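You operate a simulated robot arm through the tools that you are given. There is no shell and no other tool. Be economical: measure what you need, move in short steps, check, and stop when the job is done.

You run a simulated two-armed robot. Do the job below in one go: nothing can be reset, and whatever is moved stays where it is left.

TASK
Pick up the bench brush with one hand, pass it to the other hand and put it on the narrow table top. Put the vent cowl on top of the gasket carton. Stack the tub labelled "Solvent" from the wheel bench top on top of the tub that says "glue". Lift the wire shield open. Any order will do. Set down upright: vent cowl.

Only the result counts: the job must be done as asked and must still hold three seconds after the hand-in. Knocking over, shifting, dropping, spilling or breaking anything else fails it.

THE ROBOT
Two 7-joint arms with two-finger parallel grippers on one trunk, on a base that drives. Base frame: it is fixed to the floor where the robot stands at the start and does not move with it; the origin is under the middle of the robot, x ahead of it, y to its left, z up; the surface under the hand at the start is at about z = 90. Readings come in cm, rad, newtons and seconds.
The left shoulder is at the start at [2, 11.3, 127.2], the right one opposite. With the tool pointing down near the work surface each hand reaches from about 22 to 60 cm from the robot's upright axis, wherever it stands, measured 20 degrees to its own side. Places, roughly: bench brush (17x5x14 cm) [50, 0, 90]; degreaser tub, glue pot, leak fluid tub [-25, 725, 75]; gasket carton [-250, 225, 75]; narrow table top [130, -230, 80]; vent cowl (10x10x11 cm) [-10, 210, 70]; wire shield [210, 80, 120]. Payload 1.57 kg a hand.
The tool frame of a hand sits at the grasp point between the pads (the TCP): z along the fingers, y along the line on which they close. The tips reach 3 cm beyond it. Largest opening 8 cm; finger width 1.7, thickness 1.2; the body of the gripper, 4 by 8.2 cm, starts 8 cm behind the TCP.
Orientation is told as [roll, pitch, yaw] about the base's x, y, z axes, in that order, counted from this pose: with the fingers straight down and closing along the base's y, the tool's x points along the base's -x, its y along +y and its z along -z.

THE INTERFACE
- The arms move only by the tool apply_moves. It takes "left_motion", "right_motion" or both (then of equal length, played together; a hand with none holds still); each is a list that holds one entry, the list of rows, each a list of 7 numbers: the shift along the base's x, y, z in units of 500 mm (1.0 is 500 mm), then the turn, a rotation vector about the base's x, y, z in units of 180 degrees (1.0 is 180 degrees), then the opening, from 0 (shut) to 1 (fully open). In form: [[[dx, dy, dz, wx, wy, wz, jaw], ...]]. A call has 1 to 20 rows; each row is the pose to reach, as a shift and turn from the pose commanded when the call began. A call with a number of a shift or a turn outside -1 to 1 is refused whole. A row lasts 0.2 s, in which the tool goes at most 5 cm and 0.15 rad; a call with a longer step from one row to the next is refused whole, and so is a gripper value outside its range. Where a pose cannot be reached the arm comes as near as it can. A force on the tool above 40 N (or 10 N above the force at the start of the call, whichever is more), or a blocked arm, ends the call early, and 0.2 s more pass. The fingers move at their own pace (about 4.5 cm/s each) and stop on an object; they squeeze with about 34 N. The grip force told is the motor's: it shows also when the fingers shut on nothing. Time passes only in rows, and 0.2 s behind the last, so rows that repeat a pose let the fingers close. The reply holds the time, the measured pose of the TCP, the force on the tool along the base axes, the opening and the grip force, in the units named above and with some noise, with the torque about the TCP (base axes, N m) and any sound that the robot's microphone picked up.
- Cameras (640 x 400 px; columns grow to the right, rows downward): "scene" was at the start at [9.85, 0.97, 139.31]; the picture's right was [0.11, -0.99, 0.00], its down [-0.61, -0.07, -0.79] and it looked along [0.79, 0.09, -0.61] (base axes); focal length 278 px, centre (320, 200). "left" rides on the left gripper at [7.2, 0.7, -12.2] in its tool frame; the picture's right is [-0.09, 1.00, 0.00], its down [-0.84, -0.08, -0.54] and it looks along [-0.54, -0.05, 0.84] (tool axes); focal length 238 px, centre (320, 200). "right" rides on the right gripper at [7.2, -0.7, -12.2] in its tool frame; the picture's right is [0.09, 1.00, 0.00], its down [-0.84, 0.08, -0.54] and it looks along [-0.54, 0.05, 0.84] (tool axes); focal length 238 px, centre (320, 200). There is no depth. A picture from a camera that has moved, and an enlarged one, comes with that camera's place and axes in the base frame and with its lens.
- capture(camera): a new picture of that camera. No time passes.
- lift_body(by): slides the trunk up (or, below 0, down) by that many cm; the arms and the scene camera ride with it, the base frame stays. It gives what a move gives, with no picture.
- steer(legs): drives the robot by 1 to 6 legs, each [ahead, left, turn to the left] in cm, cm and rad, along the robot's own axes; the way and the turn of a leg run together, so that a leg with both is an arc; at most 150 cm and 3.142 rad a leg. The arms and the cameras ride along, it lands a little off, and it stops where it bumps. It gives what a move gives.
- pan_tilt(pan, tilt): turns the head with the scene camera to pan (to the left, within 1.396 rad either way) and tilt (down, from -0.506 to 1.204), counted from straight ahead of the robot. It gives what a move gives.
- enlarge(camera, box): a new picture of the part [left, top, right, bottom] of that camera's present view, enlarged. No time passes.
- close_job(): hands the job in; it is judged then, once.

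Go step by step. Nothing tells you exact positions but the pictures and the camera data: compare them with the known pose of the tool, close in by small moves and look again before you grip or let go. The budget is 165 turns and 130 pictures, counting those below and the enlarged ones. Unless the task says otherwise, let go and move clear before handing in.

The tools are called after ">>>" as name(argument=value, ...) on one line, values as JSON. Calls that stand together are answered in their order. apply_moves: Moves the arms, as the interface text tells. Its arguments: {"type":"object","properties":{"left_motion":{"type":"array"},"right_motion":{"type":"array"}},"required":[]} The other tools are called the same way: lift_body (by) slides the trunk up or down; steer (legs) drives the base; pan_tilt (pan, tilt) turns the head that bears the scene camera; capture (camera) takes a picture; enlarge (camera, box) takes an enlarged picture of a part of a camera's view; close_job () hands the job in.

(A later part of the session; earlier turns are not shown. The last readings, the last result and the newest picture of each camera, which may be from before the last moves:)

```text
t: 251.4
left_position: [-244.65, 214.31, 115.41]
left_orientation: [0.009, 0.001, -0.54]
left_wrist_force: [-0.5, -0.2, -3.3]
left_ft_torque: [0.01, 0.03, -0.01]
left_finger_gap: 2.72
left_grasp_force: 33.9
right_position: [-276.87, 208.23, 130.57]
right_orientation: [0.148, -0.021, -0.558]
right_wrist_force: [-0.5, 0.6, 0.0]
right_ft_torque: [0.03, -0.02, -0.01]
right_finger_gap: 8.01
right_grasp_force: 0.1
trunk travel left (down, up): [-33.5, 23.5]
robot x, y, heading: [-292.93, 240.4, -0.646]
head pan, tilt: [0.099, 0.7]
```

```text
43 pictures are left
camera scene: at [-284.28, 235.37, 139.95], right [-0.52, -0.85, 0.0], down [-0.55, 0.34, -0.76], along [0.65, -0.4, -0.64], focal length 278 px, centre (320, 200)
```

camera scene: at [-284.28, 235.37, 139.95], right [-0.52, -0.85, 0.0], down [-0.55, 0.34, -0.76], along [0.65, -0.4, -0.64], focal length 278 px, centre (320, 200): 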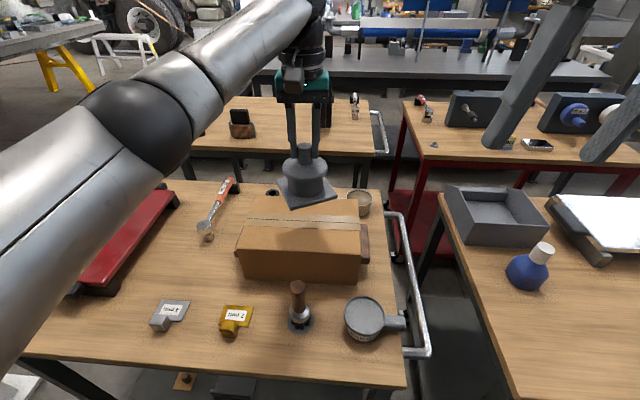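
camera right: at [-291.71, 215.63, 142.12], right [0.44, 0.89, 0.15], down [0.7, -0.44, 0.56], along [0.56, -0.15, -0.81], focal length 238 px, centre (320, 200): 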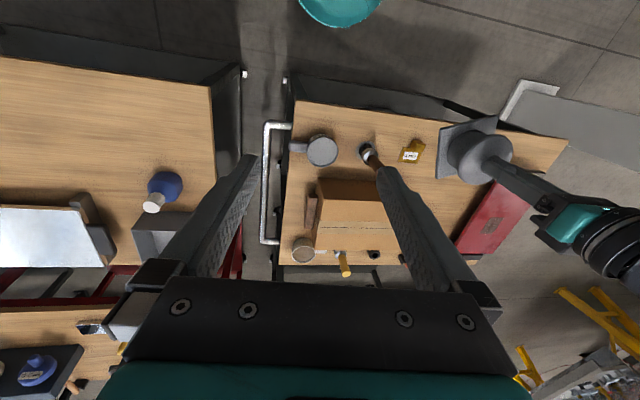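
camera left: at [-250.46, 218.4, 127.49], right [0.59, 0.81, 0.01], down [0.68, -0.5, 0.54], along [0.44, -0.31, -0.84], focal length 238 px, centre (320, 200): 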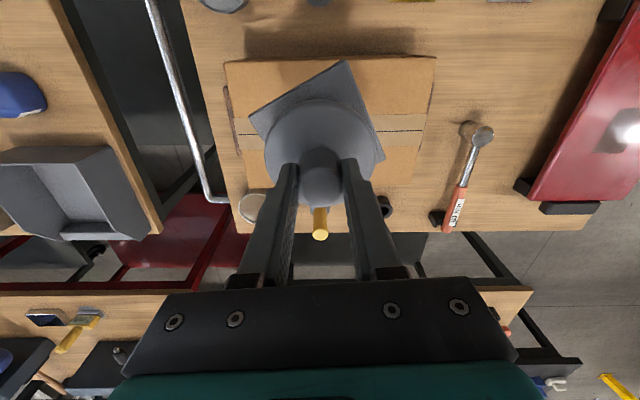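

The round knob let the cowl turn about 29° in the grip, so I turn the hand to square it with the carton and recentre.

>>> apply_moves(left_motion=[[[0.007, 0.002, 0, 0, 0, -0.04, 0], [0.014, 0.004, 0, 0, 0, -0.08, 0], [0.021, 0.006, 0, 0, 0, -0.12, 0], [0.028, 0.006, 0, 0, 0, -0.159, 0]]])

>>> capture(camera="left")

>>> enlarge(camera="scene", box=[210, 110, 400, 290])

```text
t: 252.4
left_position: [-243.44, 214.73, 115.43]
left_orientation: [0.01, 0.001, -1.039]
left_wrist_force: [-0.3, 0.9, -2.9]
left_ft_torque: [0.02, -0.01, -0.02]
left_finger_gap: 2.73
left_grasp_force: 34.1
right_position: [-276.95, 208.47, 130.65]
right_orientation: [0.149, -0.019, -0.557]
right_wrist_force: [0.5, 0.5, 0.1]
right_ft_torque: [-0.01, 0.01, 0.0]
right_finger_gap: 7.99
right_grasp_force: 0.1
trunk travel left (down, up): [-33.5, 23.5]
robot x, y, heading: [-292.14, 240.65, -0.647]
head pan, tilt: [0.099, 0.7]
```

```text
42 pictures are left
camera left: at [-246.47, 221.19, 127.59], right [0.91, 0.42, 0.01], down [0.35, -0.76, 0.54], along [0.24, -0.49, -0.84], focal length 238 px, centre (320, 200)
```

left: 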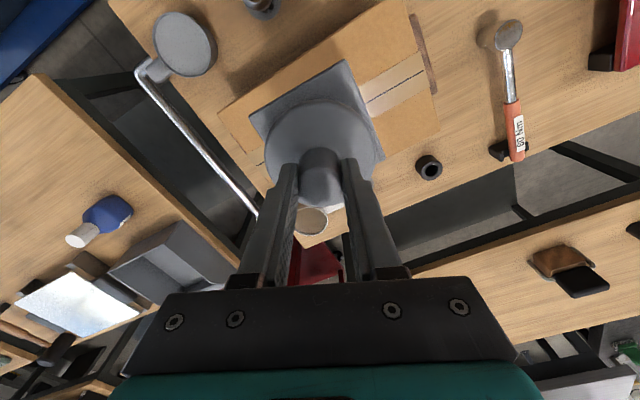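

```text
2.22 times, centred on (305, 200) of scene
camera zoom: at [-284.25, 235.47, 139.96], right [-0.52, -0.85, 0.0], down [-0.55, 0.34, -0.76], along [0.65, -0.4, -0.64], focal length 618 px, centre (353, 200)
```

zoom: 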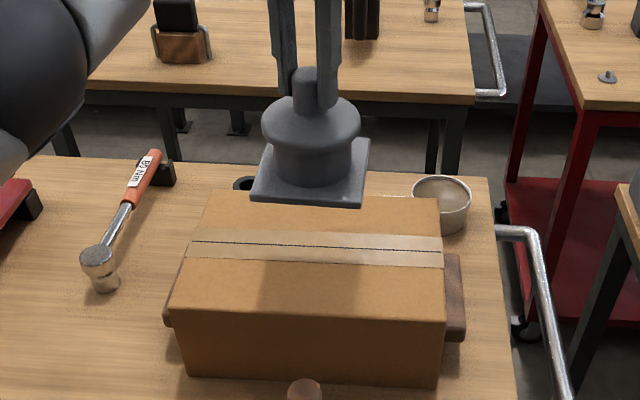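

>>> apply_moves(left_motion=[[[0.03, -0.012, -0.03, 0, 0, 0, 0], [0.062, -0.026, -0.08, 0, 0, 0, 0], [0.062, -0.026, -0.14, 0, 0, 0, 0], [0.062, -0.026, -0.19, 0, 0, 0, 0]]])

>>> enlarge(camera="scene", box=[210, 110, 400, 290])

>>> capture(camera="left")

```text
t: 253.4
left_position: [-240.3, 213.68, 106.04]
left_orientation: [0.01, -0.001, -1.039]
left_wrist_force: [0.5, -0.4, -2.8]
left_ft_torque: [0.04, 0.02, 0.01]
left_finger_gap: 2.71
left_grasp_force: 34.6
left hand out of reach, approached as far as the arm can: row 2, 3, 4
right_position: [-276.81, 208.39, 130.58]
right_orientation: [0.148, -0.018, -0.558]
right_wrist_force: [0.1, -0.1, 0.1]
right_ft_torque: [-0.01, 0.02, -0.01]
right_finger_gap: 7.99
right_grasp_force: 0.0
trunk travel left (down, up): [-33.5, 23.5]
robot x, y, heading: [-292.54, 240.67, -0.65]
head pan, tilt: [0.099, 0.7]
```

```text
2.22 times, centred on (305, 200) of scene
camera zoom: at [-284.21, 235.47, 139.95], right [-0.52, -0.85, 0.0], down [-0.55, 0.34, -0.76], along [0.65, -0.4, -0.64], focal length 618 px, centre (353, 200)
```

zoom: 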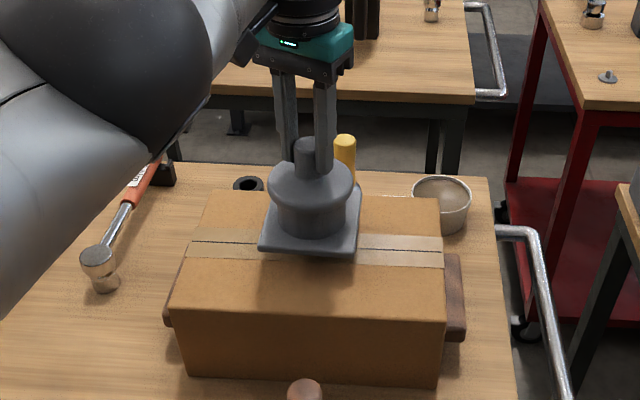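

```text
39 pictures are left
camera left: at [-243.49, 220.15, 118.23], right [0.91, 0.43, 0.01], down [0.35, -0.76, 0.54], along [0.24, -0.49, -0.84], focal length 238 px, centre (320, 200)
```

left: 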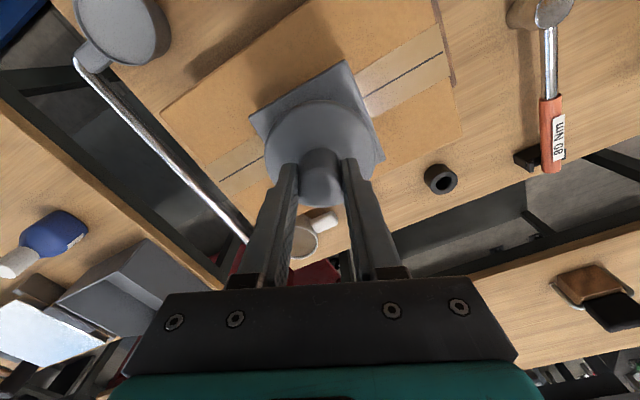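

>>> lift_body(by=-2)

>>> lift_body(by=-0.7)

>>> enlarge(camera="scene", box=[210, 110, 400, 290])

```text
t: 254.0
left_position: [-240.32, 213.62, 104.17]
left_orientation: [0.008, -0.001, -1.037]
left_wrist_force: [-0.4, 0.4, -2.8]
left_ft_torque: [0.03, 0.02, 0.01]
left_finger_gap: 2.74
left_grasp_force: 34.0
right_position: [-276.98, 208.42, 128.54]
right_orientation: [0.148, -0.018, -0.555]
right_wrist_force: [-0.6, 0.5, -0.3]
right_ft_torque: [0.03, 0.02, -0.02]
right_finger_gap: 7.99
right_grasp_force: 0.1
trunk travel left (down, up): [-31.5, 25.5]
robot x, y, heading: [-292.44, 240.77, -0.652]
head pan, tilt: [0.099, 0.7]
```

```text
t: 254.6
left_position: [-240.39, 213.76, 103.47]
left_orientation: [0.009, 0.001, -1.037]
left_wrist_force: [1.0, -0.1, -2.8]
left_ft_torque: [-0.03, 0.03, -0.01]
left_finger_gap: 2.73
left_grasp_force: 34.4
right_position: [-276.99, 208.31, 127.77]
right_orientation: [0.15, -0.02, -0.556]
right_wrist_force: [-0.4, 0.5, 0.9]
right_ft_torque: [0.02, -0.02, 0.0]
right_finger_gap: 8.01
right_grasp_force: 0.1
trunk travel left (down, up): [-30.8, 26.2]
robot x, y, heading: [-292.43, 240.53, -0.649]
head pan, tilt: [0.099, 0.7]
```

```text
2.22 times, centred on (305, 200) of scene
camera zoom: at [-284.26, 235.48, 137.25], right [-0.52, -0.85, 0.0], down [-0.55, 0.34, -0.76], along [0.65, -0.4, -0.64], focal length 618 px, centre (353, 200)
```

zoom: 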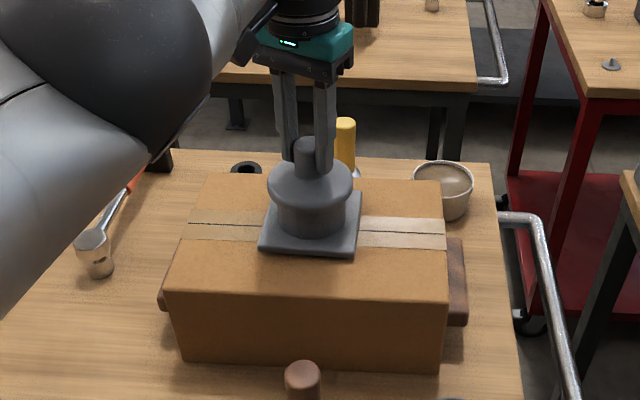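

>>> lift_body(by=-0.7)

>>> lift_body(by=-0.5)

```text
t: 255.2
left_position: [-240.44, 213.65, 103.03]
left_orientation: [0.012, -0.002, -1.039]
left_wrist_force: [1.5, 1.6, 14.8]
left_ft_torque: [0.3, 0.82, -0.14]
left_finger_gap: 2.72
left_grasp_force: 34.2
right_position: [-277.03, 208.52, 127.05]
right_orientation: [0.148, -0.021, -0.558]
right_wrist_force: [-0.2, -0.4, 0.5]
right_ft_torque: [0.02, 0.02, -0.02]
right_finger_gap: 8.0
right_grasp_force: 0.1
trunk travel left (down, up): [-30.1, 26.9]
robot x, y, heading: [-292.54, 240.82, -0.648]
head pan, tilt: [0.099, 0.7]
```

```text
t: 255.7
left_position: [-240.39, 213.68, 102.72]
left_orientation: [0.011, -0.01, -1.039]
left_wrist_force: [5.9, 2.3, 26.9]
left_ft_torque: [-0.67, 0.39, 0.01]
left_finger_gap: 2.75
left_grasp_force: 34.0
right_position: [-277.1, 208.5, 126.63]
right_orientation: [0.15, -0.021, -0.556]
right_wrist_force: [0.3, -0.4, 0.2]
right_ft_torque: [0.01, 0.04, -0.02]
right_finger_gap: 7.98
right_grasp_force: 0.0
trunk travel left (down, up): [-29.6, 27.4]
robot x, y, heading: [-292.43, 240.74, -0.65]
head pan, tilt: [0.099, 0.7]
```

The base is in contact with the carton. I release and lift straight up.

>>> apply_moves(left_motion=[[[0, 0, 0.006, 0, 0, 0, 0], [0, 0, 0.006, 0, 0, 0, 0.5], [0, 0, 0.006, 0, 0, 0, 0.6], [0, 0, 0.006, 0, 0, 0, 0.65], [0, 0, 0.03, 0, 0, 0, 0.65], [0, 0, 0.08, 0, 0, 0, 0.65], [0, 0, 0.13, 0, 0, 0, 0.65]]])

>>> enlarge(camera="scene", box=[210, 90, 400, 290])

```text
t: 257.3
left_position: [-240.59, 214.01, 108.67]
left_orientation: [0.011, 0.0, -1.038]
left_wrist_force: [-0.6, -0.7, -0.1]
left_ft_torque: [0.01, -0.03, 0.01]
left_finger_gap: 5.2
left_grasp_force: 0.1
left hand out of reach, approached as far as the arm can: row 7
right_position: [-276.97, 208.38, 126.68]
right_orientation: [0.149, -0.02, -0.556]
right_wrist_force: [-0.1, -0.8, -0.3]
right_ft_torque: [0.03, 0.0, 0.0]
right_finger_gap: 7.99
right_grasp_force: 0.1
trunk travel left (down, up): [-29.6, 27.4]
robot x, y, heading: [-292.34, 240.68, -0.652]
head pan, tilt: [0.099, 0.7]
```

```text
2.00 times, centred on (305, 190) of scene
camera zoom: at [-284.33, 235.49, 136.06], right [-0.52, -0.85, 0.0], down [-0.55, 0.34, -0.77], along [0.65, -0.4, -0.64], focal length 557 px, centre (350, 220)
```

zoom: 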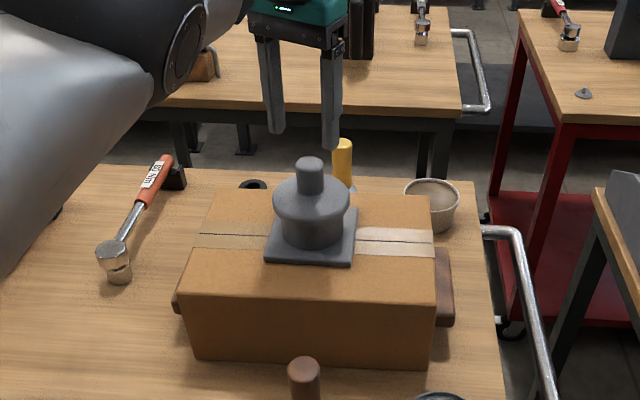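

The cowl stands upright on the carton. I raise the trunk, fold the left arm and head north for the tubs.

>>> lift_body(by=12)

>>> apply_moves(left_motion=[[[-0.04, 0.06, 0, 0, 0, 0.02, 1], [-0.08, 0.12, 0, 0, 0, 0.04, 1], [-0.12, 0.18, 0, 0, 0, 0.06, 1], [-0.16, 0.24, 0, 0, 0, 0.08, 1], [-0.2, 0.3, 0, 0, 0, 0.1, 1], [-0.24, 0.36, 0, 0, 0, 0.12, 1], [-0.276, 0.41, 0, 0, 0, 0.124, 1]]])

>>> steer(legs=[[-30, 0, 0]])

```text
t: 258.8
left_position: [-240.55, 214.02, 120.63]
left_orientation: [0.009, 0.0, -1.039]
left_wrist_force: [1.0, -0.8, -0.5]
left_ft_torque: [-0.01, 0.01, -0.03]
left_finger_gap: 5.23
left_grasp_force: 0.1
right_position: [-276.8, 208.38, 138.63]
right_orientation: [0.149, -0.018, -0.557]
right_wrist_force: [-0.4, -0.4, -0.4]
right_ft_torque: [0.0, 0.0, 0.03]
right_finger_gap: 8.0
right_grasp_force: 0.0
trunk travel left (down, up): [-41.6, 15.4]
robot x, y, heading: [-292.58, 240.96, -0.645]
head pan, tilt: [0.099, 0.7]
```

```text
t: 260.4
left_position: [-236.86, 219.08, 123.09]
left_orientation: [0.011, 0.005, -0.648]
left_wrist_force: [0.0, -0.5, -0.4]
left_ft_torque: [-0.01, -0.01, 0.01]
left_finger_gap: 8.02
left_grasp_force: 0.2
left hand out of reach, approached as far as the arm can: row 1, 2, 3, 4, 5, 6, 7
right_position: [-277.04, 208.35, 138.54]
right_orientation: [0.149, -0.019, -0.557]
right_wrist_force: [-0.5, -0.6, -1.0]
right_ft_torque: [0.0, 0.0, -0.03]
right_finger_gap: 7.99
right_grasp_force: 0.0
trunk travel left (down, up): [-41.6, 15.4]
robot x, y, heading: [-292.79, 240.36, -0.654]
head pan, tilt: [0.099, 0.7]
```

```text
t: 262.4
left_position: [-260.49, 237.18, 123.12]
left_orientation: [0.009, 0.004, -0.648]
left_wrist_force: [0.1, 0.5, -0.3]
left_ft_torque: [0.0, 0.0, 0.01]
left_finger_gap: 7.99
left_grasp_force: 0.0
right_position: [-300.79, 226.48, 138.58]
right_orientation: [0.148, -0.019, -0.558]
right_wrist_force: [-0.3, -0.9, 1.1]
right_ft_torque: [-0.03, -0.02, 0.0]
right_finger_gap: 7.98
right_grasp_force: 0.0
trunk travel left (down, up): [-41.6, 15.4]
robot x, y, heading: [-316.28, 258.65, -0.651]
head pan, tilt: [0.099, 0.7]
```

>>> apply_moves(left_motion=[[[-0.03, 0.023, -0.02, 0, 0, 0, 1], [-0.08, 0.06, -0.04, 0, 0, 0, 1], [-0.14, 0.105, -0.04, 0, 0, 0, 1], [-0.2, 0.15, -0.02, 0, 0, 0, 1], [-0.26, 0.195, 0, 0, 0, 0, 1], [-0.32, 0.24, 0, 0, 0, 0, 1], [-0.36, 0.27, 0, 0, 0, 0, 1]]])

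>>> steer(legs=[[0, 100, 0]])

```text
t: 264.0
left_position: [-261.38, 236.69, 125.71]
left_orientation: [0.011, 0.005, -0.651]
left_wrist_force: [-0.1, -0.4, -0.8]
left_ft_torque: [0.02, 0.04, -0.03]
left_finger_gap: 8.01
left_grasp_force: 0.1
left hand out of reach, approached as far as the arm can: row 1, 2, 3, 4, 5, 6, 7
right_position: [-300.81, 226.34, 138.57]
right_orientation: [0.149, -0.02, -0.559]
right_wrist_force: [0.3, -0.2, -0.1]
right_ft_torque: [0.0, -0.02, -0.01]
right_finger_gap: 8.02
right_grasp_force: 0.1
trunk travel left (down, up): [-41.6, 15.4]
robot x, y, heading: [-315.98, 258.5, -0.65]
head pan, tilt: [0.099, 0.7]
```

```text
t: 269.2
left_position: [-200.56, 315.07, 125.72]
left_orientation: [0.008, 0.005, -0.665]
left_wrist_force: [-0.3, 0.1, -0.5]
left_ft_torque: [-0.03, -0.03, 0.03]
left_finger_gap: 8.01
left_grasp_force: 0.1
right_position: [-240.17, 305.44, 138.7]
right_orientation: [0.148, -0.019, -0.573]
right_wrist_force: [1.4, 0.3, 0.5]
right_ft_torque: [-0.01, 0.0, 0.02]
right_finger_gap: 8.01
right_grasp_force: 0.0
trunk travel left (down, up): [-41.6, 15.4]
robot x, y, heading: [-255.59, 337.49, -0.667]
head pan, tilt: [0.099, 0.7]
```

The left arm is stretched near the pillar; I back off and try to unlock it by lowering it first.

>>> steer(legs=[[-22, 0, 0]])

>>> apply_moves(left_motion=[[[0, 0, -0.05, 0, 0, 0, 1], [0, 0, -0.1, 0, 0, 0, 1], [0, 0, -0.16, 0, 0, 0, 1], [0, 0, -0.22, 0, 0, 0, 1]]])

>>> capture(camera="scene")

```text
t: 270.9
left_position: [-218.27, 329.09, 125.81]
left_orientation: [0.009, 0.007, -0.66]
left_wrist_force: [-0.7, 0.0, 0.0]
left_ft_torque: [-0.04, -0.01, 0.04]
left_finger_gap: 7.99
left_grasp_force: 0.1
right_position: [-257.6, 319.1, 138.62]
right_orientation: [0.149, -0.02, -0.57]
right_wrist_force: [0.3, 0.3, -0.6]
right_ft_torque: [-0.01, -0.04, 0.04]
right_finger_gap: 7.99
right_grasp_force: 0.0
trunk travel left (down, up): [-41.6, 15.4]
robot x, y, heading: [-272.9, 351.21, -0.659]
head pan, tilt: [0.099, 0.7]
```

```text
t: 271.9
left_position: [-217.42, 328.37, 114.75]
left_orientation: [0.01, 0.007, -0.66]
left_wrist_force: [0.1, -0.3, 0.0]
left_ft_torque: [0.0, 0.01, 0.0]
left_finger_gap: 8.03
left_grasp_force: 0.1
left hand out of reach, approached as far as the arm can: row 1, 2, 3, 4
right_position: [-257.56, 319.13, 138.6]
right_orientation: [0.148, -0.018, -0.569]
right_wrist_force: [0.1, 0.4, -0.8]
right_ft_torque: [-0.04, 0.01, -0.01]
right_finger_gap: 7.99
right_grasp_force: 0.1
trunk travel left (down, up): [-41.6, 15.4]
robot x, y, heading: [-273.11, 351.61, -0.666]
head pan, tilt: [0.099, 0.7]
```

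```text
36 pictures are left
camera scene: at [-264.59, 346.27, 148.06], right [-0.53, -0.85, 0.0], down [-0.55, 0.34, -0.76], along [0.65, -0.41, -0.64], focal length 278 px, centre (320, 200)
```

scene: 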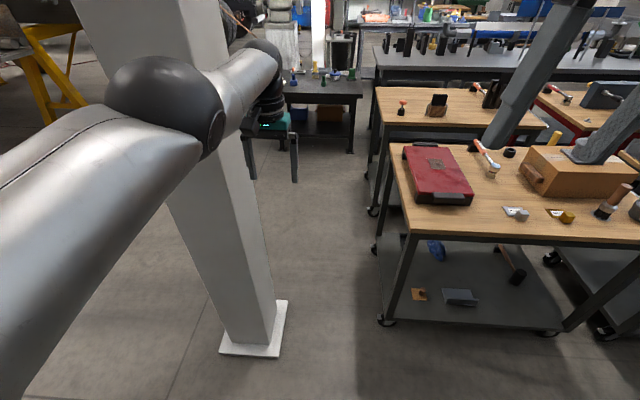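

>>> apply_moves(left_motion=[[[-0.03, 0.024, -0.02, 0, 0, 0, 1], [-0.06, 0.048, -0.04, 0, 0, 0, 1], [-0.1, 0.08, -0.06, 0, 0, 0, 1], [-0.15, 0.12, -0.08, 0, 0, 0, 1], [-0.2, 0.16, -0.1, 0, 0, 0, 1]]])

```text
t: 273.1
left_position: [-218.29, 328.17, 107.35]
left_orientation: [0.01, 0.009, -0.659]
left_wrist_force: [-0.6, 0.4, 0.2]
left_ft_torque: [0.04, 0.0, -0.03]
left_finger_gap: 7.99
left_grasp_force: 0.1
left hand out of reach, approached as far as the arm can: row 1, 2, 3, 4, 5
right_position: [-257.59, 319.12, 138.64]
right_orientation: [0.148, -0.019, -0.57]
right_wrist_force: [-0.6, 0.2, -0.1]
right_ft_torque: [-0.01, 0.02, -0.02]
right_finger_gap: 8.0
right_grasp_force: 0.1
trunk travel left (down, up): [-41.6, 15.4]
robot x, y, heading: [-273.33, 351.36, -0.661]
head pan, tilt: [0.099, 0.7]
```

>>> apply_moves(left_motion=[[[0, 0, 0, 0, 0, -0.04, 1], [0, 0, 0, 0, 0, -0.08, 1], [0, 0, 0, 0, 0, -0.12, 1], [-0.04, 0.03, 0, 0, 0, -0.12, 1], [-0.09, 0.07, 0, 0, 0, -0.12, 1], [-0.15, 0.12, 0, 0, 0, -0.12, 1], [-0.22, 0.17, 0, 0, 0, -0.12, 1]]])

```text
t: 274.7
left_position: [-218.67, 327.76, 106.66]
left_orientation: [0.009, 0.006, -1.037]
left_wrist_force: [0.2, 0.6, -0.2]
left_ft_torque: [0.0, 0.06, 0.0]
left_finger_gap: 7.98
left_grasp_force: 0.0
left hand out of reach, approached as far as the arm can: row 4, 5, 6, 7
right_position: [-257.63, 319.16, 138.5]
right_orientation: [0.15, -0.019, -0.569]
right_wrist_force: [0.9, 0.4, -0.2]
right_ft_torque: [-0.01, 0.0, -0.02]
right_finger_gap: 8.0
right_grasp_force: 0.0
trunk travel left (down, up): [-41.6, 15.4]
robot x, y, heading: [-272.7, 351.4, -0.666]
head pan, tilt: [0.099, 0.7]
```

>>> apply_moves(left_motion=[[[-0.01, 0.008, 0, -0.0235, -0.03, 0, 1], [-0.02, 0.016, 0, -0.047, -0.06, 0, 1], [-0.04, 0.032, 0, -0.07, -0.09, 0, 1], [-0.07, 0.055, 0, -0.094, -0.12, 0, 1], [-0.11, 0.085, 0, -0.1175, -0.15, 0, 1], [-0.15, 0.12, 0, -0.1175, -0.15, 0, 1], [-0.21, 0.165, 0, -0.1175, -0.15, 0, 1]]])

>>> capture(camera="scene")

```text
t: 276.3
left_position: [-213.29, 319.83, 100.62]
left_orientation: [0.253, -0.546, -1.106]
left_wrist_force: [0.2, 0.0, 0.1]
left_ft_torque: [-0.04, 0.01, -0.02]
left_finger_gap: 8.01
left_grasp_force: 0.0
left hand out of reach, approached as far as the arm can: row 1, 2, 3, 4, 5, 6, 7
right_position: [-257.51, 319.1, 138.63]
right_orientation: [0.149, -0.02, -0.568]
right_wrist_force: [0.1, -0.1, -1.0]
right_ft_torque: [0.02, 0.04, 0.0]
right_finger_gap: 8.01
right_grasp_force: 0.1
trunk travel left (down, up): [-41.6, 15.4]
robot x, y, heading: [-272.84, 351.2, -0.663]
head pan, tilt: [0.099, 0.7]
```

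```text
35 pictures are left
camera scene: at [-264.62, 346.25, 148.06], right [-0.53, -0.85, 0.0], down [-0.55, 0.34, -0.76], along [0.65, -0.41, -0.64], focal length 278 px, centre (320, 200)
```

scene: 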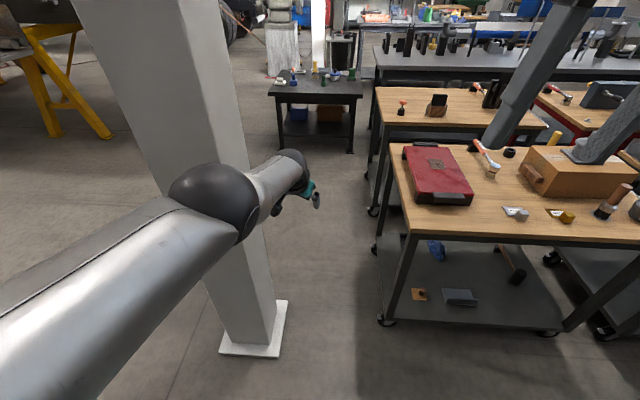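

>>> apply_moves(left_motion=[[[0, 0, 0.08, 0.0235, 0.03, 0, 1], [-0.01, 0.01, 0.16, 0.047, 0.06, 0, 1], [-0.03, 0.025, 0.24, 0.07, 0.09, 0, 1], [-0.06, 0.05, 0.32, 0.094, 0.12, 0, 1], [-0.1, 0.08, 0.4, 0.1175, 0.15, 0, 1], [-0.15, 0.12, 0.46, 0.1175, 0.15, 0, 1], [-0.2, 0.16, 0.52, 0.1175, 0.15, 0, 1], [-0.26, 0.2, 0.56, 0.1175, 0.15, 0, 1]]])

```text
t: 278.1
left_position: [-225.65, 329.91, 128.25]
left_orientation: [0.013, 0.005, -1.035]
left_wrist_force: [-0.1, -0.5, -0.5]
left_ft_torque: [0.04, -0.08, 0.01]
left_finger_gap: 8.0
left_grasp_force: 0.0
left hand out of reach, approached as far as the arm can: row 1, 2, 3, 4, 5, 7
right_position: [-257.64, 318.98, 138.66]
right_orientation: [0.151, -0.019, -0.57]
right_wrist_force: [-0.3, -1.3, -0.1]
right_ft_torque: [0.03, -0.01, 0.04]
right_finger_gap: 7.97
right_grasp_force: 0.0
trunk travel left (down, up): [-41.6, 15.4]
robot x, y, heading: [-272.88, 351.65, -0.666]
head pan, tilt: [0.099, 0.7]
```

>>> apply_moves(left_motion=[[[-0.03, 0.05, -0.01, 0, 0, 0.02, 1], [-0.06, 0.1, -0.02, 0, 0, 0.04, 1], [-0.1, 0.16, -0.03, 0, 0, 0.06, 1], [-0.14, 0.22, -0.04, 0, 0, 0.09, 1], [-0.188, 0.296, -0.06, 0, 0, 0.12, 1]]])

>>> pan_tilt(pan=1.35, tilt=0.25)

>>> capture(camera="scene")

```text
t: 279.3
left_position: [-234.8, 345.1, 125.08]
left_orientation: [0.009, 0.004, -0.658]
left_wrist_force: [-0.7, -0.4, -0.2]
left_ft_torque: [-0.03, -0.02, 0.01]
left_finger_gap: 7.96
left_grasp_force: 0.1
right_position: [-257.61, 319.3, 138.58]
right_orientation: [0.147, -0.019, -0.57]
right_wrist_force: [-0.1, 0.5, -0.1]
right_ft_torque: [-0.05, 0.03, -0.02]
right_finger_gap: 7.98
right_grasp_force: 0.1
trunk travel left (down, up): [-41.6, 15.4]
robot x, y, heading: [-272.9, 351.61, -0.662]
head pan, tilt: [0.099, 0.7]
```

```text
t: 280.7
left_position: [-234.75, 344.94, 125.16]
left_orientation: [0.01, 0.006, -0.662]
left_wrist_force: [0.1, -0.4, -0.6]
left_ft_torque: [0.01, 0.01, -0.01]
left_finger_gap: 8.01
left_grasp_force: 0.0
right_position: [-257.58, 319.05, 138.59]
right_orientation: [0.149, -0.02, -0.57]
right_wrist_force: [-1.3, 0.0, 0.1]
right_ft_torque: [0.0, 0.03, 0.01]
right_finger_gap: 8.02
right_grasp_force: 0.0
trunk travel left (down, up): [-41.6, 15.4]
robot x, y, heading: [-272.94, 351.59, -0.662]
head pan, tilt: [1.349, 0.25]
```

```text
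34 pictures are left
camera scene: at [-264.58, 356.71, 152.14], right [0.63, -0.77, 0.0], down [-0.19, -0.16, -0.97], along [0.75, 0.62, -0.25], focal length 278 px, centre (320, 200)
```

scene: 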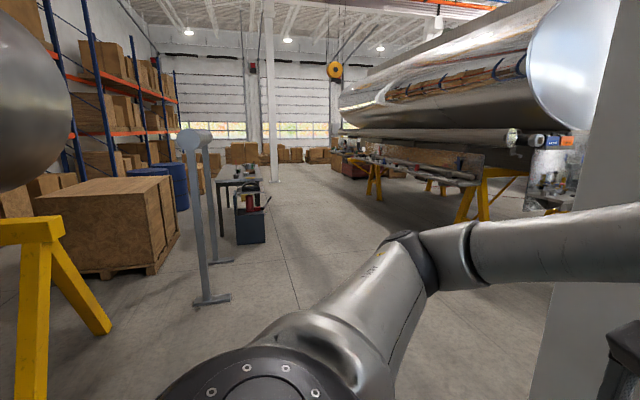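

>>> steer(legs=[[0, 0, 1.662], [105, -19, 0], [75.7, -34.6, 0], [75.7, -34.6, 0], [100, -22, 0]])

>>> pan_tilt(pan=0.8, tilt=0.35)

>>> capture(camera="scene")

```text
t: 303.0
left_position: [32.1, 610.63, 125.18]
left_orientation: [0.008, 0.006, 0.939]
left_wrist_force: [-0.3, -0.2, 0.4]
left_ft_torque: [-0.05, 0.01, 0.0]
left_finger_gap: 8.01
left_grasp_force: 0.1
right_position: [58.71, 588.49, 138.52]
right_orientation: [0.147, -0.02, 1.032]
right_wrist_force: [-0.8, 0.3, 0.6]
right_ft_torque: [-0.02, 0.0, 0.0]
right_finger_gap: 7.99
right_grasp_force: 0.1
trunk travel left (down, up): [-41.6, 15.4]
robot x, y, heading: [26.6, 572.13, 0.938]
head pan, tilt: [1.349, 0.25]
```

```text
t: 304.0
left_position: [32.04, 610.58, 125.22]
left_orientation: [0.009, 0.005, 0.941]
left_wrist_force: [0.3, -0.3, -0.3]
left_ft_torque: [-0.02, 0.0, -0.02]
left_finger_gap: 8.0
left_grasp_force: 0.0
right_position: [58.66, 588.48, 138.61]
right_orientation: [0.149, -0.019, 1.032]
right_wrist_force: [-0.1, 0.7, 0.6]
right_ft_torque: [0.0, -0.02, 0.01]
right_finger_gap: 8.0
right_grasp_force: 0.0
trunk travel left (down, up): [-41.6, 15.4]
robot x, y, heading: [26.69, 572.31, 0.943]
head pan, tilt: [0.799, 0.351]
```

```text
33 pictures are left
camera scene: at [26.04, 582.24, 151.2], right [0.99, 0.17, 0.0], down [0.06, -0.34, -0.94], along [-0.16, 0.93, -0.34], focal length 278 px, centre (320, 200)
```

scene: 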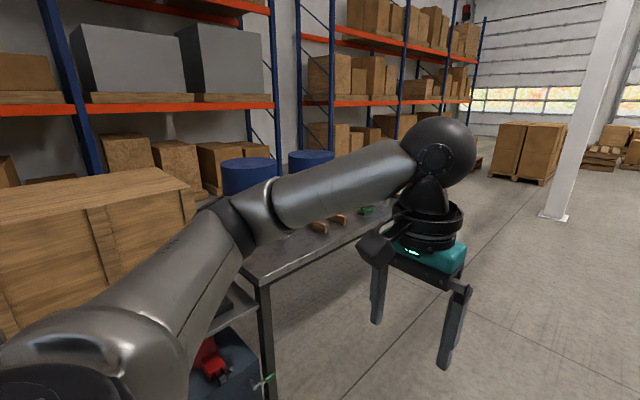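

>>> steer(legs=[[0, 0, 1.7], [32.7, -116, 0]])

>>> pan_tilt(pan=0.0, tilt=0.6)

>>> capture(camera="scene")

```text
t: 313.9
left_position: [16.25, 686.58, 125.12]
left_orientation: [0.011, 0.006, 2.615]
left_wrist_force: [0.6, -0.3, -0.3]
left_ft_torque: [0.03, 0.01, -0.01]
left_finger_gap: 7.98
left_grasp_force: 0.0
right_position: [35.5, 715.25, 138.55]
right_orientation: [0.15, -0.02, 2.706]
right_wrist_force: [0.9, 0.2, -0.7]
right_ft_torque: [-0.02, -0.02, 0.01]
right_finger_gap: 7.99
right_grasp_force: 0.1
trunk travel left (down, up): [-41.6, 15.4]
robot x, y, heading: [55.18, 685.02, 2.616]
head pan, tilt: [0.799, 0.351]
```

```text
t: 315.0
left_position: [16.33, 686.45, 125.13]
left_orientation: [0.01, 0.003, 2.614]
left_wrist_force: [0.3, -1.5, -0.4]
left_ft_torque: [0.0, 0.04, 0.01]
left_finger_gap: 8.01
left_grasp_force: 0.1
right_position: [35.43, 715.23, 138.59]
right_orientation: [0.149, -0.02, 2.707]
right_wrist_force: [-0.4, 0.1, -0.6]
right_ft_torque: [-0.02, 0.0, -0.02]
right_finger_gap: 8.02
right_grasp_force: 0.0
trunk travel left (down, up): [-41.6, 15.4]
robot x, y, heading: [55.19, 685.23, 2.614]
head pan, tilt: [0.0, 0.6]
```

```text
32 pictures are left
camera scene: at [46.67, 690.19, 148.92], right [0.5, 0.87, 0.0], down [0.49, -0.28, -0.83], along [-0.71, 0.41, -0.56], focal length 278 px, centre (320, 200)
```

scene: 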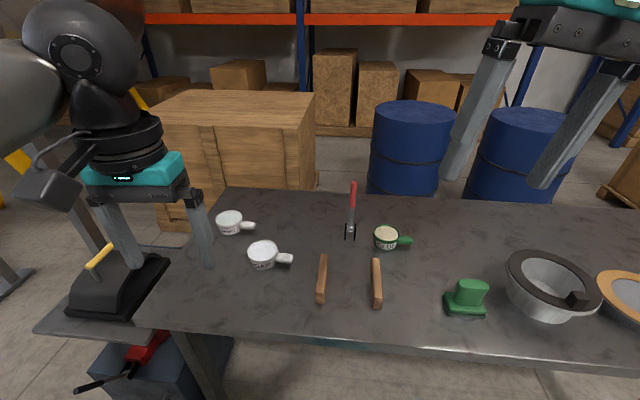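

>>> enlarge(camera="scene", box=[200, 170, 430, 320])

```text
2.67 times, centred on (315, 245) of scene
camera zoom: at [46.67, 690.19, 148.92], right [0.5, 0.87, 0.0], down [0.49, -0.28, -0.83], along [-0.71, 0.41, -0.56], focal length 742 px, centre (333, 80)
```

zoom: 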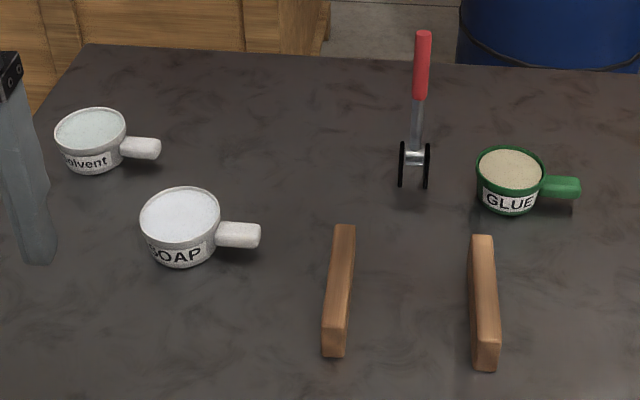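

I can read the labels: the "Solvent" tub is far left, "GLUE" (green handle) to the right, "SOAP" in between. They sit deep on the bench, so I drive closer and measure precisely.

>>> steer(legs=[[20, 16, 0]])

>>> pan_tilt(pan=0.0, tilt=0.75)

>>> capture(camera="scene")

>>> capture(camera="left")

```text
t: 316.9
left_position: [-8.91, 682.73, 125.18]
left_orientation: [0.007, 0.005, 2.616]
left_wrist_force: [0.1, 0.8, -0.4]
left_ft_torque: [0.05, -0.02, 0.01]
left_finger_gap: 8.0
left_grasp_force: 0.1
right_position: [10.28, 711.49, 138.67]
right_orientation: [0.147, -0.019, 2.709]
right_wrist_force: [0.1, -0.5, 0.6]
right_ft_torque: [0.0, -0.01, 0.03]
right_finger_gap: 7.99
right_grasp_force: 0.1
trunk travel left (down, up): [-41.6, 15.4]
robot x, y, heading: [30.11, 681.85, 2.616]
head pan, tilt: [0.0, 0.6]
```

```text
t: 317.6
left_position: [-8.88, 682.66, 125.04]
left_orientation: [0.011, 0.005, 2.615]
left_wrist_force: [-0.3, 0.1, 0.7]
left_ft_torque: [-0.03, -0.01, 0.02]
left_finger_gap: 8.0
left_grasp_force: 0.1
right_position: [10.3, 711.49, 138.71]
right_orientation: [0.148, -0.018, 2.709]
right_wrist_force: [1.1, -0.1, 0.2]
right_ft_torque: [-0.01, -0.01, 0.01]
right_finger_gap: 7.98
right_grasp_force: 0.0
trunk travel left (down, up): [-41.6, 15.4]
robot x, y, heading: [29.55, 681.66, 2.616]
head pan, tilt: [0.0, 0.75]
```

```text
30 pictures are left
camera scene: at [22.08, 686.14, 147.64], right [0.5, 0.87, 0.0], down [0.59, -0.34, -0.73], along [-0.63, 0.37, -0.68], focal length 278 px, centre (320, 200)
```

scene: 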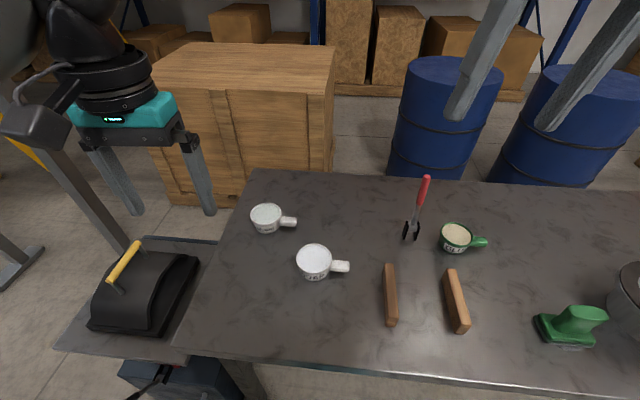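

```text
29 pictures are left
camera left: at [-2.87, 678.66, 137.34], right [-0.58, -0.82, 0.01], down [-0.69, 0.49, 0.54], along [-0.44, 0.3, -0.84], focal length 238 px, centre (320, 200)
```

left: 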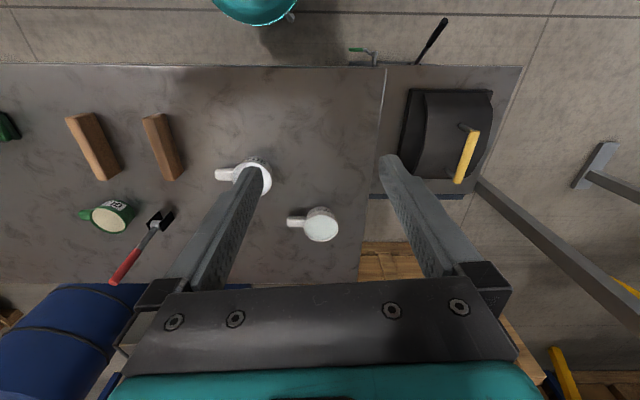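

Solvent tub is at about [−38, 702.4] (top z ≈ 84), its handle pointing to my right; glue at about [−1.5, 743.4]. I move up to the edge and turn the left hand crosswise and tilted forward to take the handle.

>>> steer(legs=[[5, -3, 0]])

>>> apply_moves(left_motion=[[[0, 0, 0, -0.0039, 0.0148, -0.0406, 1], [0, 0, 0, -0.0079, 0.0295, -0.0813, 1], [0, 0, 0, -0.0118, 0.0443, -0.1219, 1], [0, 0, 0, -0.0157, 0.0591, -0.1626, 1], [0, 0, 0, -0.0197, 0.0738, -0.2032, 1], [0, 0, 0, -0.0236, 0.0886, -0.2438, 1], [0, 0, 0, -0.0275, 0.1034, -0.2845, 1], [0, 0, 0, -0.0315, 0.1181, -0.3251, 1], [0, 0, 0, -0.0354, 0.1329, -0.3658, 1], [0, 0, 0, -0.0393, 0.1477, -0.4064, 1], [0, 0, 0, -0.0433, 0.1624, -0.4471, 1], [0, 0, 0, -0.0472, 0.1772, -0.4877, 1]]])

```text
t: 318.5
left_position: [-11.69, 688.04, 125.15]
left_orientation: [0.011, 0.008, 2.614]
left_wrist_force: [-0.1, -0.2, -0.6]
left_ft_torque: [0.0, -0.02, 0.01]
left_finger_gap: 7.99
left_grasp_force: 0.0
right_position: [7.74, 716.73, 138.66]
right_orientation: [0.148, -0.017, 2.707]
right_wrist_force: [0.0, 0.5, -0.5]
right_ft_torque: [-0.02, -0.06, 0.0]
right_finger_gap: 8.01
right_grasp_force: 0.1
trunk travel left (down, up): [-41.6, 15.4]
robot x, y, heading: [27.08, 686.75, 2.614]
head pan, tilt: [0.0, 0.75]
```

```text
t: 321.1
left_position: [-11.69, 687.95, 125.11]
left_orientation: [0.529, 0.006, 1.043]
left_wrist_force: [-0.2, -0.9, 0.5]
left_ft_torque: [0.03, 0.02, -0.04]
left_finger_gap: 7.99
left_grasp_force: 0.1
right_position: [7.67, 716.56, 138.59]
right_orientation: [0.148, -0.022, 2.707]
right_wrist_force: [-0.3, -0.4, 0.1]
right_ft_torque: [0.01, -0.01, 0.04]
right_finger_gap: 8.02
right_grasp_force: 0.0
trunk travel left (down, up): [-41.6, 15.4]
robot x, y, heading: [27.08, 686.33, 2.617]
head pan, tilt: [0.0, 0.75]
```

>>> lift_body(by=-28)

>>> apply_moves(left_motion=[[[-0.07, 0.06, 0, 0, 0, 0, 0.7], [-0.14, 0.13, 0, 0, 0, 0, 0.7], [-0.21, 0.2, 0, 0, 0, 0, 0.7], [-0.28, 0.26, 0, 0, 0, 0, 0.7], [-0.35, 0.32, 0, 0, 0, 0, 0.7], [-0.41, 0.38, 0, 0, 0, 0, 0.7]]])

>>> capture(camera="left")

>>> capture(camera="scene")

```text
t: 324.0
left_position: [-11.76, 687.97, 97.16]
left_orientation: [0.529, 0.006, 1.047]
left_wrist_force: [-0.6, -0.2, 0.0]
left_ft_torque: [0.01, -0.02, -0.02]
left_finger_gap: 8.0
left_grasp_force: 0.1
right_position: [7.64, 716.63, 110.64]
right_orientation: [0.148, -0.019, 2.706]
right_wrist_force: [0.4, 0.9, -1.7]
right_ft_torque: [0.05, 0.0, -0.01]
right_finger_gap: 8.05
right_grasp_force: 0.1
trunk travel left (down, up): [-13.6, 43.4]
robot x, y, heading: [27.25, 686.59, 2.615]
head pan, tilt: [0.0, 0.75]
```

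```text
t: 325.4
left_position: [-32.31, 706.89, 97.24]
left_orientation: [0.53, 0.007, 1.045]
left_wrist_force: [-0.4, 0.7, 0.0]
left_ft_torque: [0.0, 0.0, 0.0]
left_finger_gap: 5.59
left_grasp_force: 0.1
right_position: [7.73, 716.61, 110.65]
right_orientation: [0.151, -0.02, 2.706]
right_wrist_force: [-0.3, 0.0, 0.4]
right_ft_torque: [0.01, 0.0, 0.0]
right_finger_gap: 8.0
right_grasp_force: 0.0
trunk travel left (down, up): [-13.6, 43.4]
robot x, y, heading: [27.12, 686.5, 2.614]
head pan, tilt: [0.0, 0.75]
```

```text
28 pictures are left
camera left: at [-30.99, 697.99, 108.11], right [-0.7, 0.51, 0.5], down [0.72, 0.56, 0.42], along [-0.06, 0.65, -0.75], focal length 238 px, centre (320, 200)
```

left: 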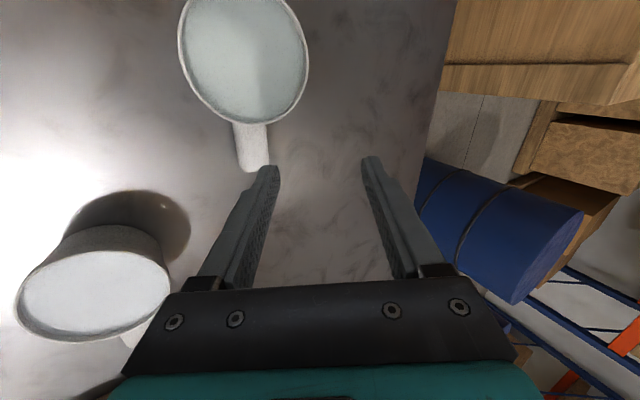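

```text
27 pictures are left
camera scene: at [19.36, 691.29, 119.63], right [0.5, 0.86, 0.0], down [0.59, -0.34, -0.73], along [-0.63, 0.37, -0.68], focal length 278 px, centre (320, 200)
```

scene: 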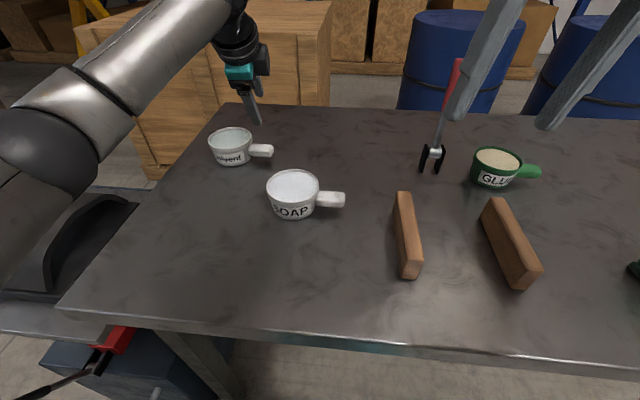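

>>> apply_moves(left_motion=[[[0.01, -0.009, -0.04, 0, 0, 0, 0.7], [0.018, -0.018, -0.09, 0, 0, 0, 0.7], [0.018, -0.018, -0.13, 0, 0, 0, 0.7], [0.018, -0.018, -0.16, 0, 0, 0, 0.7]]])

>>> capture(camera="left")

>>> enlarge(camera="scene", box=[190, 60, 350, 190])

```text
t: 326.4
left_position: [-31.31, 705.94, 88.97]
left_orientation: [0.529, 0.005, 1.047]
left_wrist_force: [0.3, 0.0, -0.3]
left_ft_torque: [0.02, 0.0, -0.01]
left_finger_gap: 5.59
left_grasp_force: 0.1
right_position: [7.71, 716.6, 110.69]
right_orientation: [0.148, -0.018, 2.707]
right_wrist_force: [-0.6, 0.1, 0.2]
right_ft_torque: [0.01, 0.03, -0.02]
right_finger_gap: 7.98
right_grasp_force: 0.0
trunk travel left (down, up): [-13.6, 43.4]
robot x, y, heading: [26.89, 686.74, 2.617]
head pan, tilt: [0.0, 0.75]
```

```text
26 pictures are left
camera left: at [-30.03, 696.98, 99.89], right [-0.7, 0.51, 0.5], down [0.71, 0.56, 0.42], along [-0.06, 0.65, -0.75], focal length 238 px, centre (320, 200)
```

left: 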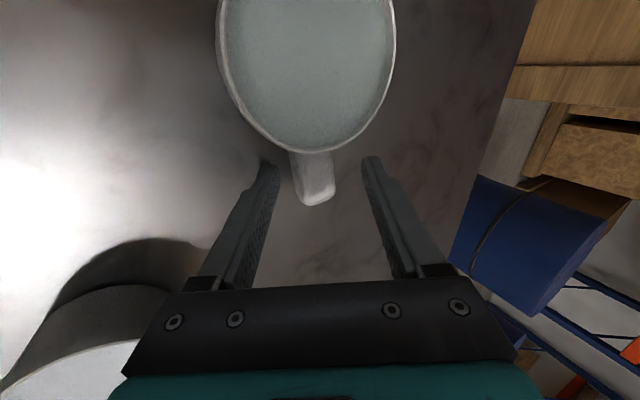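

```text
3.08 times, centred on (270, 125) of scene
camera zoom: at [19.37, 691.25, 119.63], right [0.5, 0.86, 0.0], down [0.59, -0.34, -0.73], along [-0.63, 0.37, -0.68], focal length 856 px, centre (474, 431)
```

zoom: 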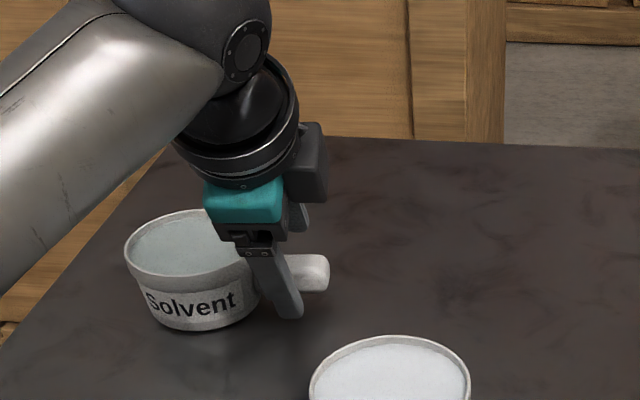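

>>> apply_moves(left_motion=[[[-0.008, -0.012, -0.01, 0, 0, 0, 0.7], [-0.008, -0.012, -0.012, 0, 0, 0, 0.3], [-0.008, -0.012, -0.012, 0, 0, 0, 0], [-0.008, -0.012, -0.012, 0, 0, 0, 0], [-0.008, -0.012, -0.012, 0, 0, 0, 0], [-0.008, -0.012, -0.012, 0, 0, 0, 0], [-0.008, -0.012, -0.012, 0, 0, 0, 0]]])

>>> enlarge(camera="scene", box=[190, 60, 350, 190])

```text
t: 328.0
left_position: [-31.82, 705.52, 88.57]
left_orientation: [0.53, 0.004, 1.046]
left_wrist_force: [0.3, 0.1, 1.0]
left_ft_torque: [-0.03, -0.22, 0.1]
left_finger_gap: 3.37
left_grasp_force: 33.8
right_position: [7.72, 716.67, 110.69]
right_orientation: [0.15, -0.019, 2.707]
right_wrist_force: [0.6, -0.1, -1.2]
right_ft_torque: [-0.04, 0.0, 0.04]
right_finger_gap: 8.01
right_grasp_force: 0.0
trunk travel left (down, up): [-13.6, 43.4]
robot x, y, heading: [26.99, 686.53, 2.615]
head pan, tilt: [0.0, 0.75]
```

```text
3.08 times, centred on (270, 125) of scene
camera zoom: at [19.35, 691.24, 119.64], right [0.5, 0.86, 0.0], down [0.59, -0.34, -0.73], along [-0.63, 0.37, -0.68], focal length 856 px, centre (474, 431)
```

zoom: 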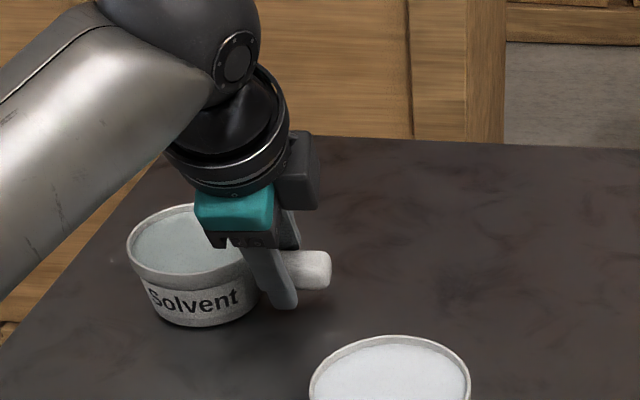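

>>> apply_moves(left_motion=[[[0, 0, 0.02, 0, 0, 0, 0], [0, 0, 0.05, 0, 0, 0, 0], [0, 0, 0.08, 0, 0, 0, 0], [0, 0, 0.12, 0, 0, 0, 0]]])

>>> enlarge(camera="scene", box=[170, 30, 350, 190])

```text
t: 329.0
left_position: [-31.79, 705.51, 94.58]
left_orientation: [0.527, 0.005, 1.046]
left_wrist_force: [0.5, 0.3, -2.9]
left_ft_torque: [0.07, -0.1, -0.01]
left_finger_gap: 2.75
left_grasp_force: 33.9
right_position: [7.72, 716.71, 110.58]
right_orientation: [0.148, -0.02, 2.708]
right_wrist_force: [0.7, -0.1, 0.2]
right_ft_torque: [0.0, -0.01, -0.02]
right_finger_gap: 7.99
right_grasp_force: 0.0
trunk travel left (down, up): [-13.6, 43.4]
robot x, y, heading: [26.98, 686.77, 2.616]
head pan, tilt: [0.0, 0.75]
```

```text
2.50 times, centred on (260, 110) of scene
camera zoom: at [19.34, 691.25, 119.63], right [0.5, 0.86, 0.0], down [0.59, -0.34, -0.73], along [-0.63, 0.37, -0.68], focal length 696 px, centre (470, 425)
```

zoom: 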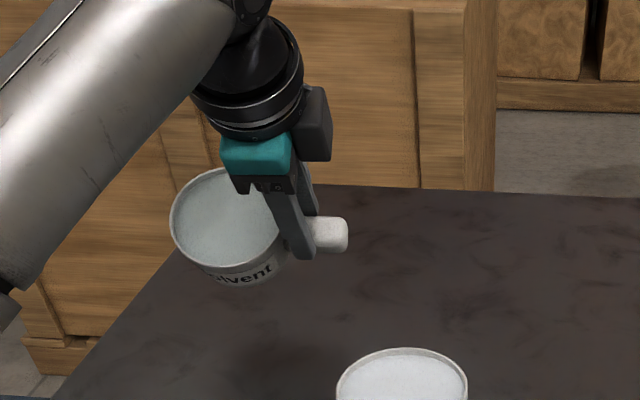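

The tub aligned itself with the tilted pads, leaning about 30°. I level it right away by turning the hand upright while bringing it in and up.

>>> apply_moves(left_motion=[[[0.02, -0.012, 0.05, -0.0138, -0.0238, 0, 0], [0.06, -0.035, 0.1, -0.0277, -0.0477, 0, 0], [0.1, -0.058, 0.15, -0.0415, -0.0715, 0, 0], [0.14, -0.08, 0.2, -0.0553, -0.0953, 0, 0], [0.18, -0.1, 0.22, -0.0692, -0.1192, 0, 0], [0.22, -0.127, 0.22, -0.083, -0.143, 0, 0]]])

>>> capture(camera="scene")

```text
t: 330.4
left_position: [-20.77, 698.87, 105.53]
left_orientation: [0.006, 0.004, 1.044]
left_wrist_force: [0.6, 0.5, -2.1]
left_ft_torque: [0.14, -0.07, 0.0]
left_finger_gap: 2.74
left_grasp_force: 34.4
right_position: [7.7, 716.63, 110.58]
right_orientation: [0.148, -0.018, 2.707]
right_wrist_force: [0.9, -0.2, 0.2]
right_ft_torque: [-0.02, 0.0, 0.01]
right_finger_gap: 8.01
right_grasp_force: 0.1
trunk travel left (down, up): [-13.6, 43.4]
robot x, y, heading: [27.06, 686.72, 2.614]
head pan, tilt: [0.0, 0.75]
```

```text
22 pictures are left
camera scene: at [19.34, 691.24, 119.63], right [0.5, 0.86, 0.0], down [0.59, -0.34, -0.73], along [-0.63, 0.37, -0.68], focal length 278 px, centre (320, 200)
```

scene: 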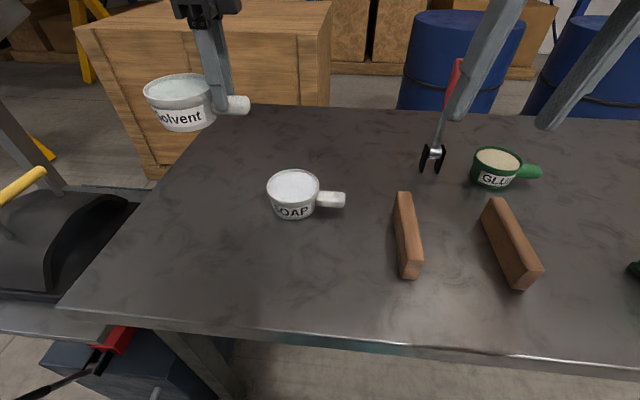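

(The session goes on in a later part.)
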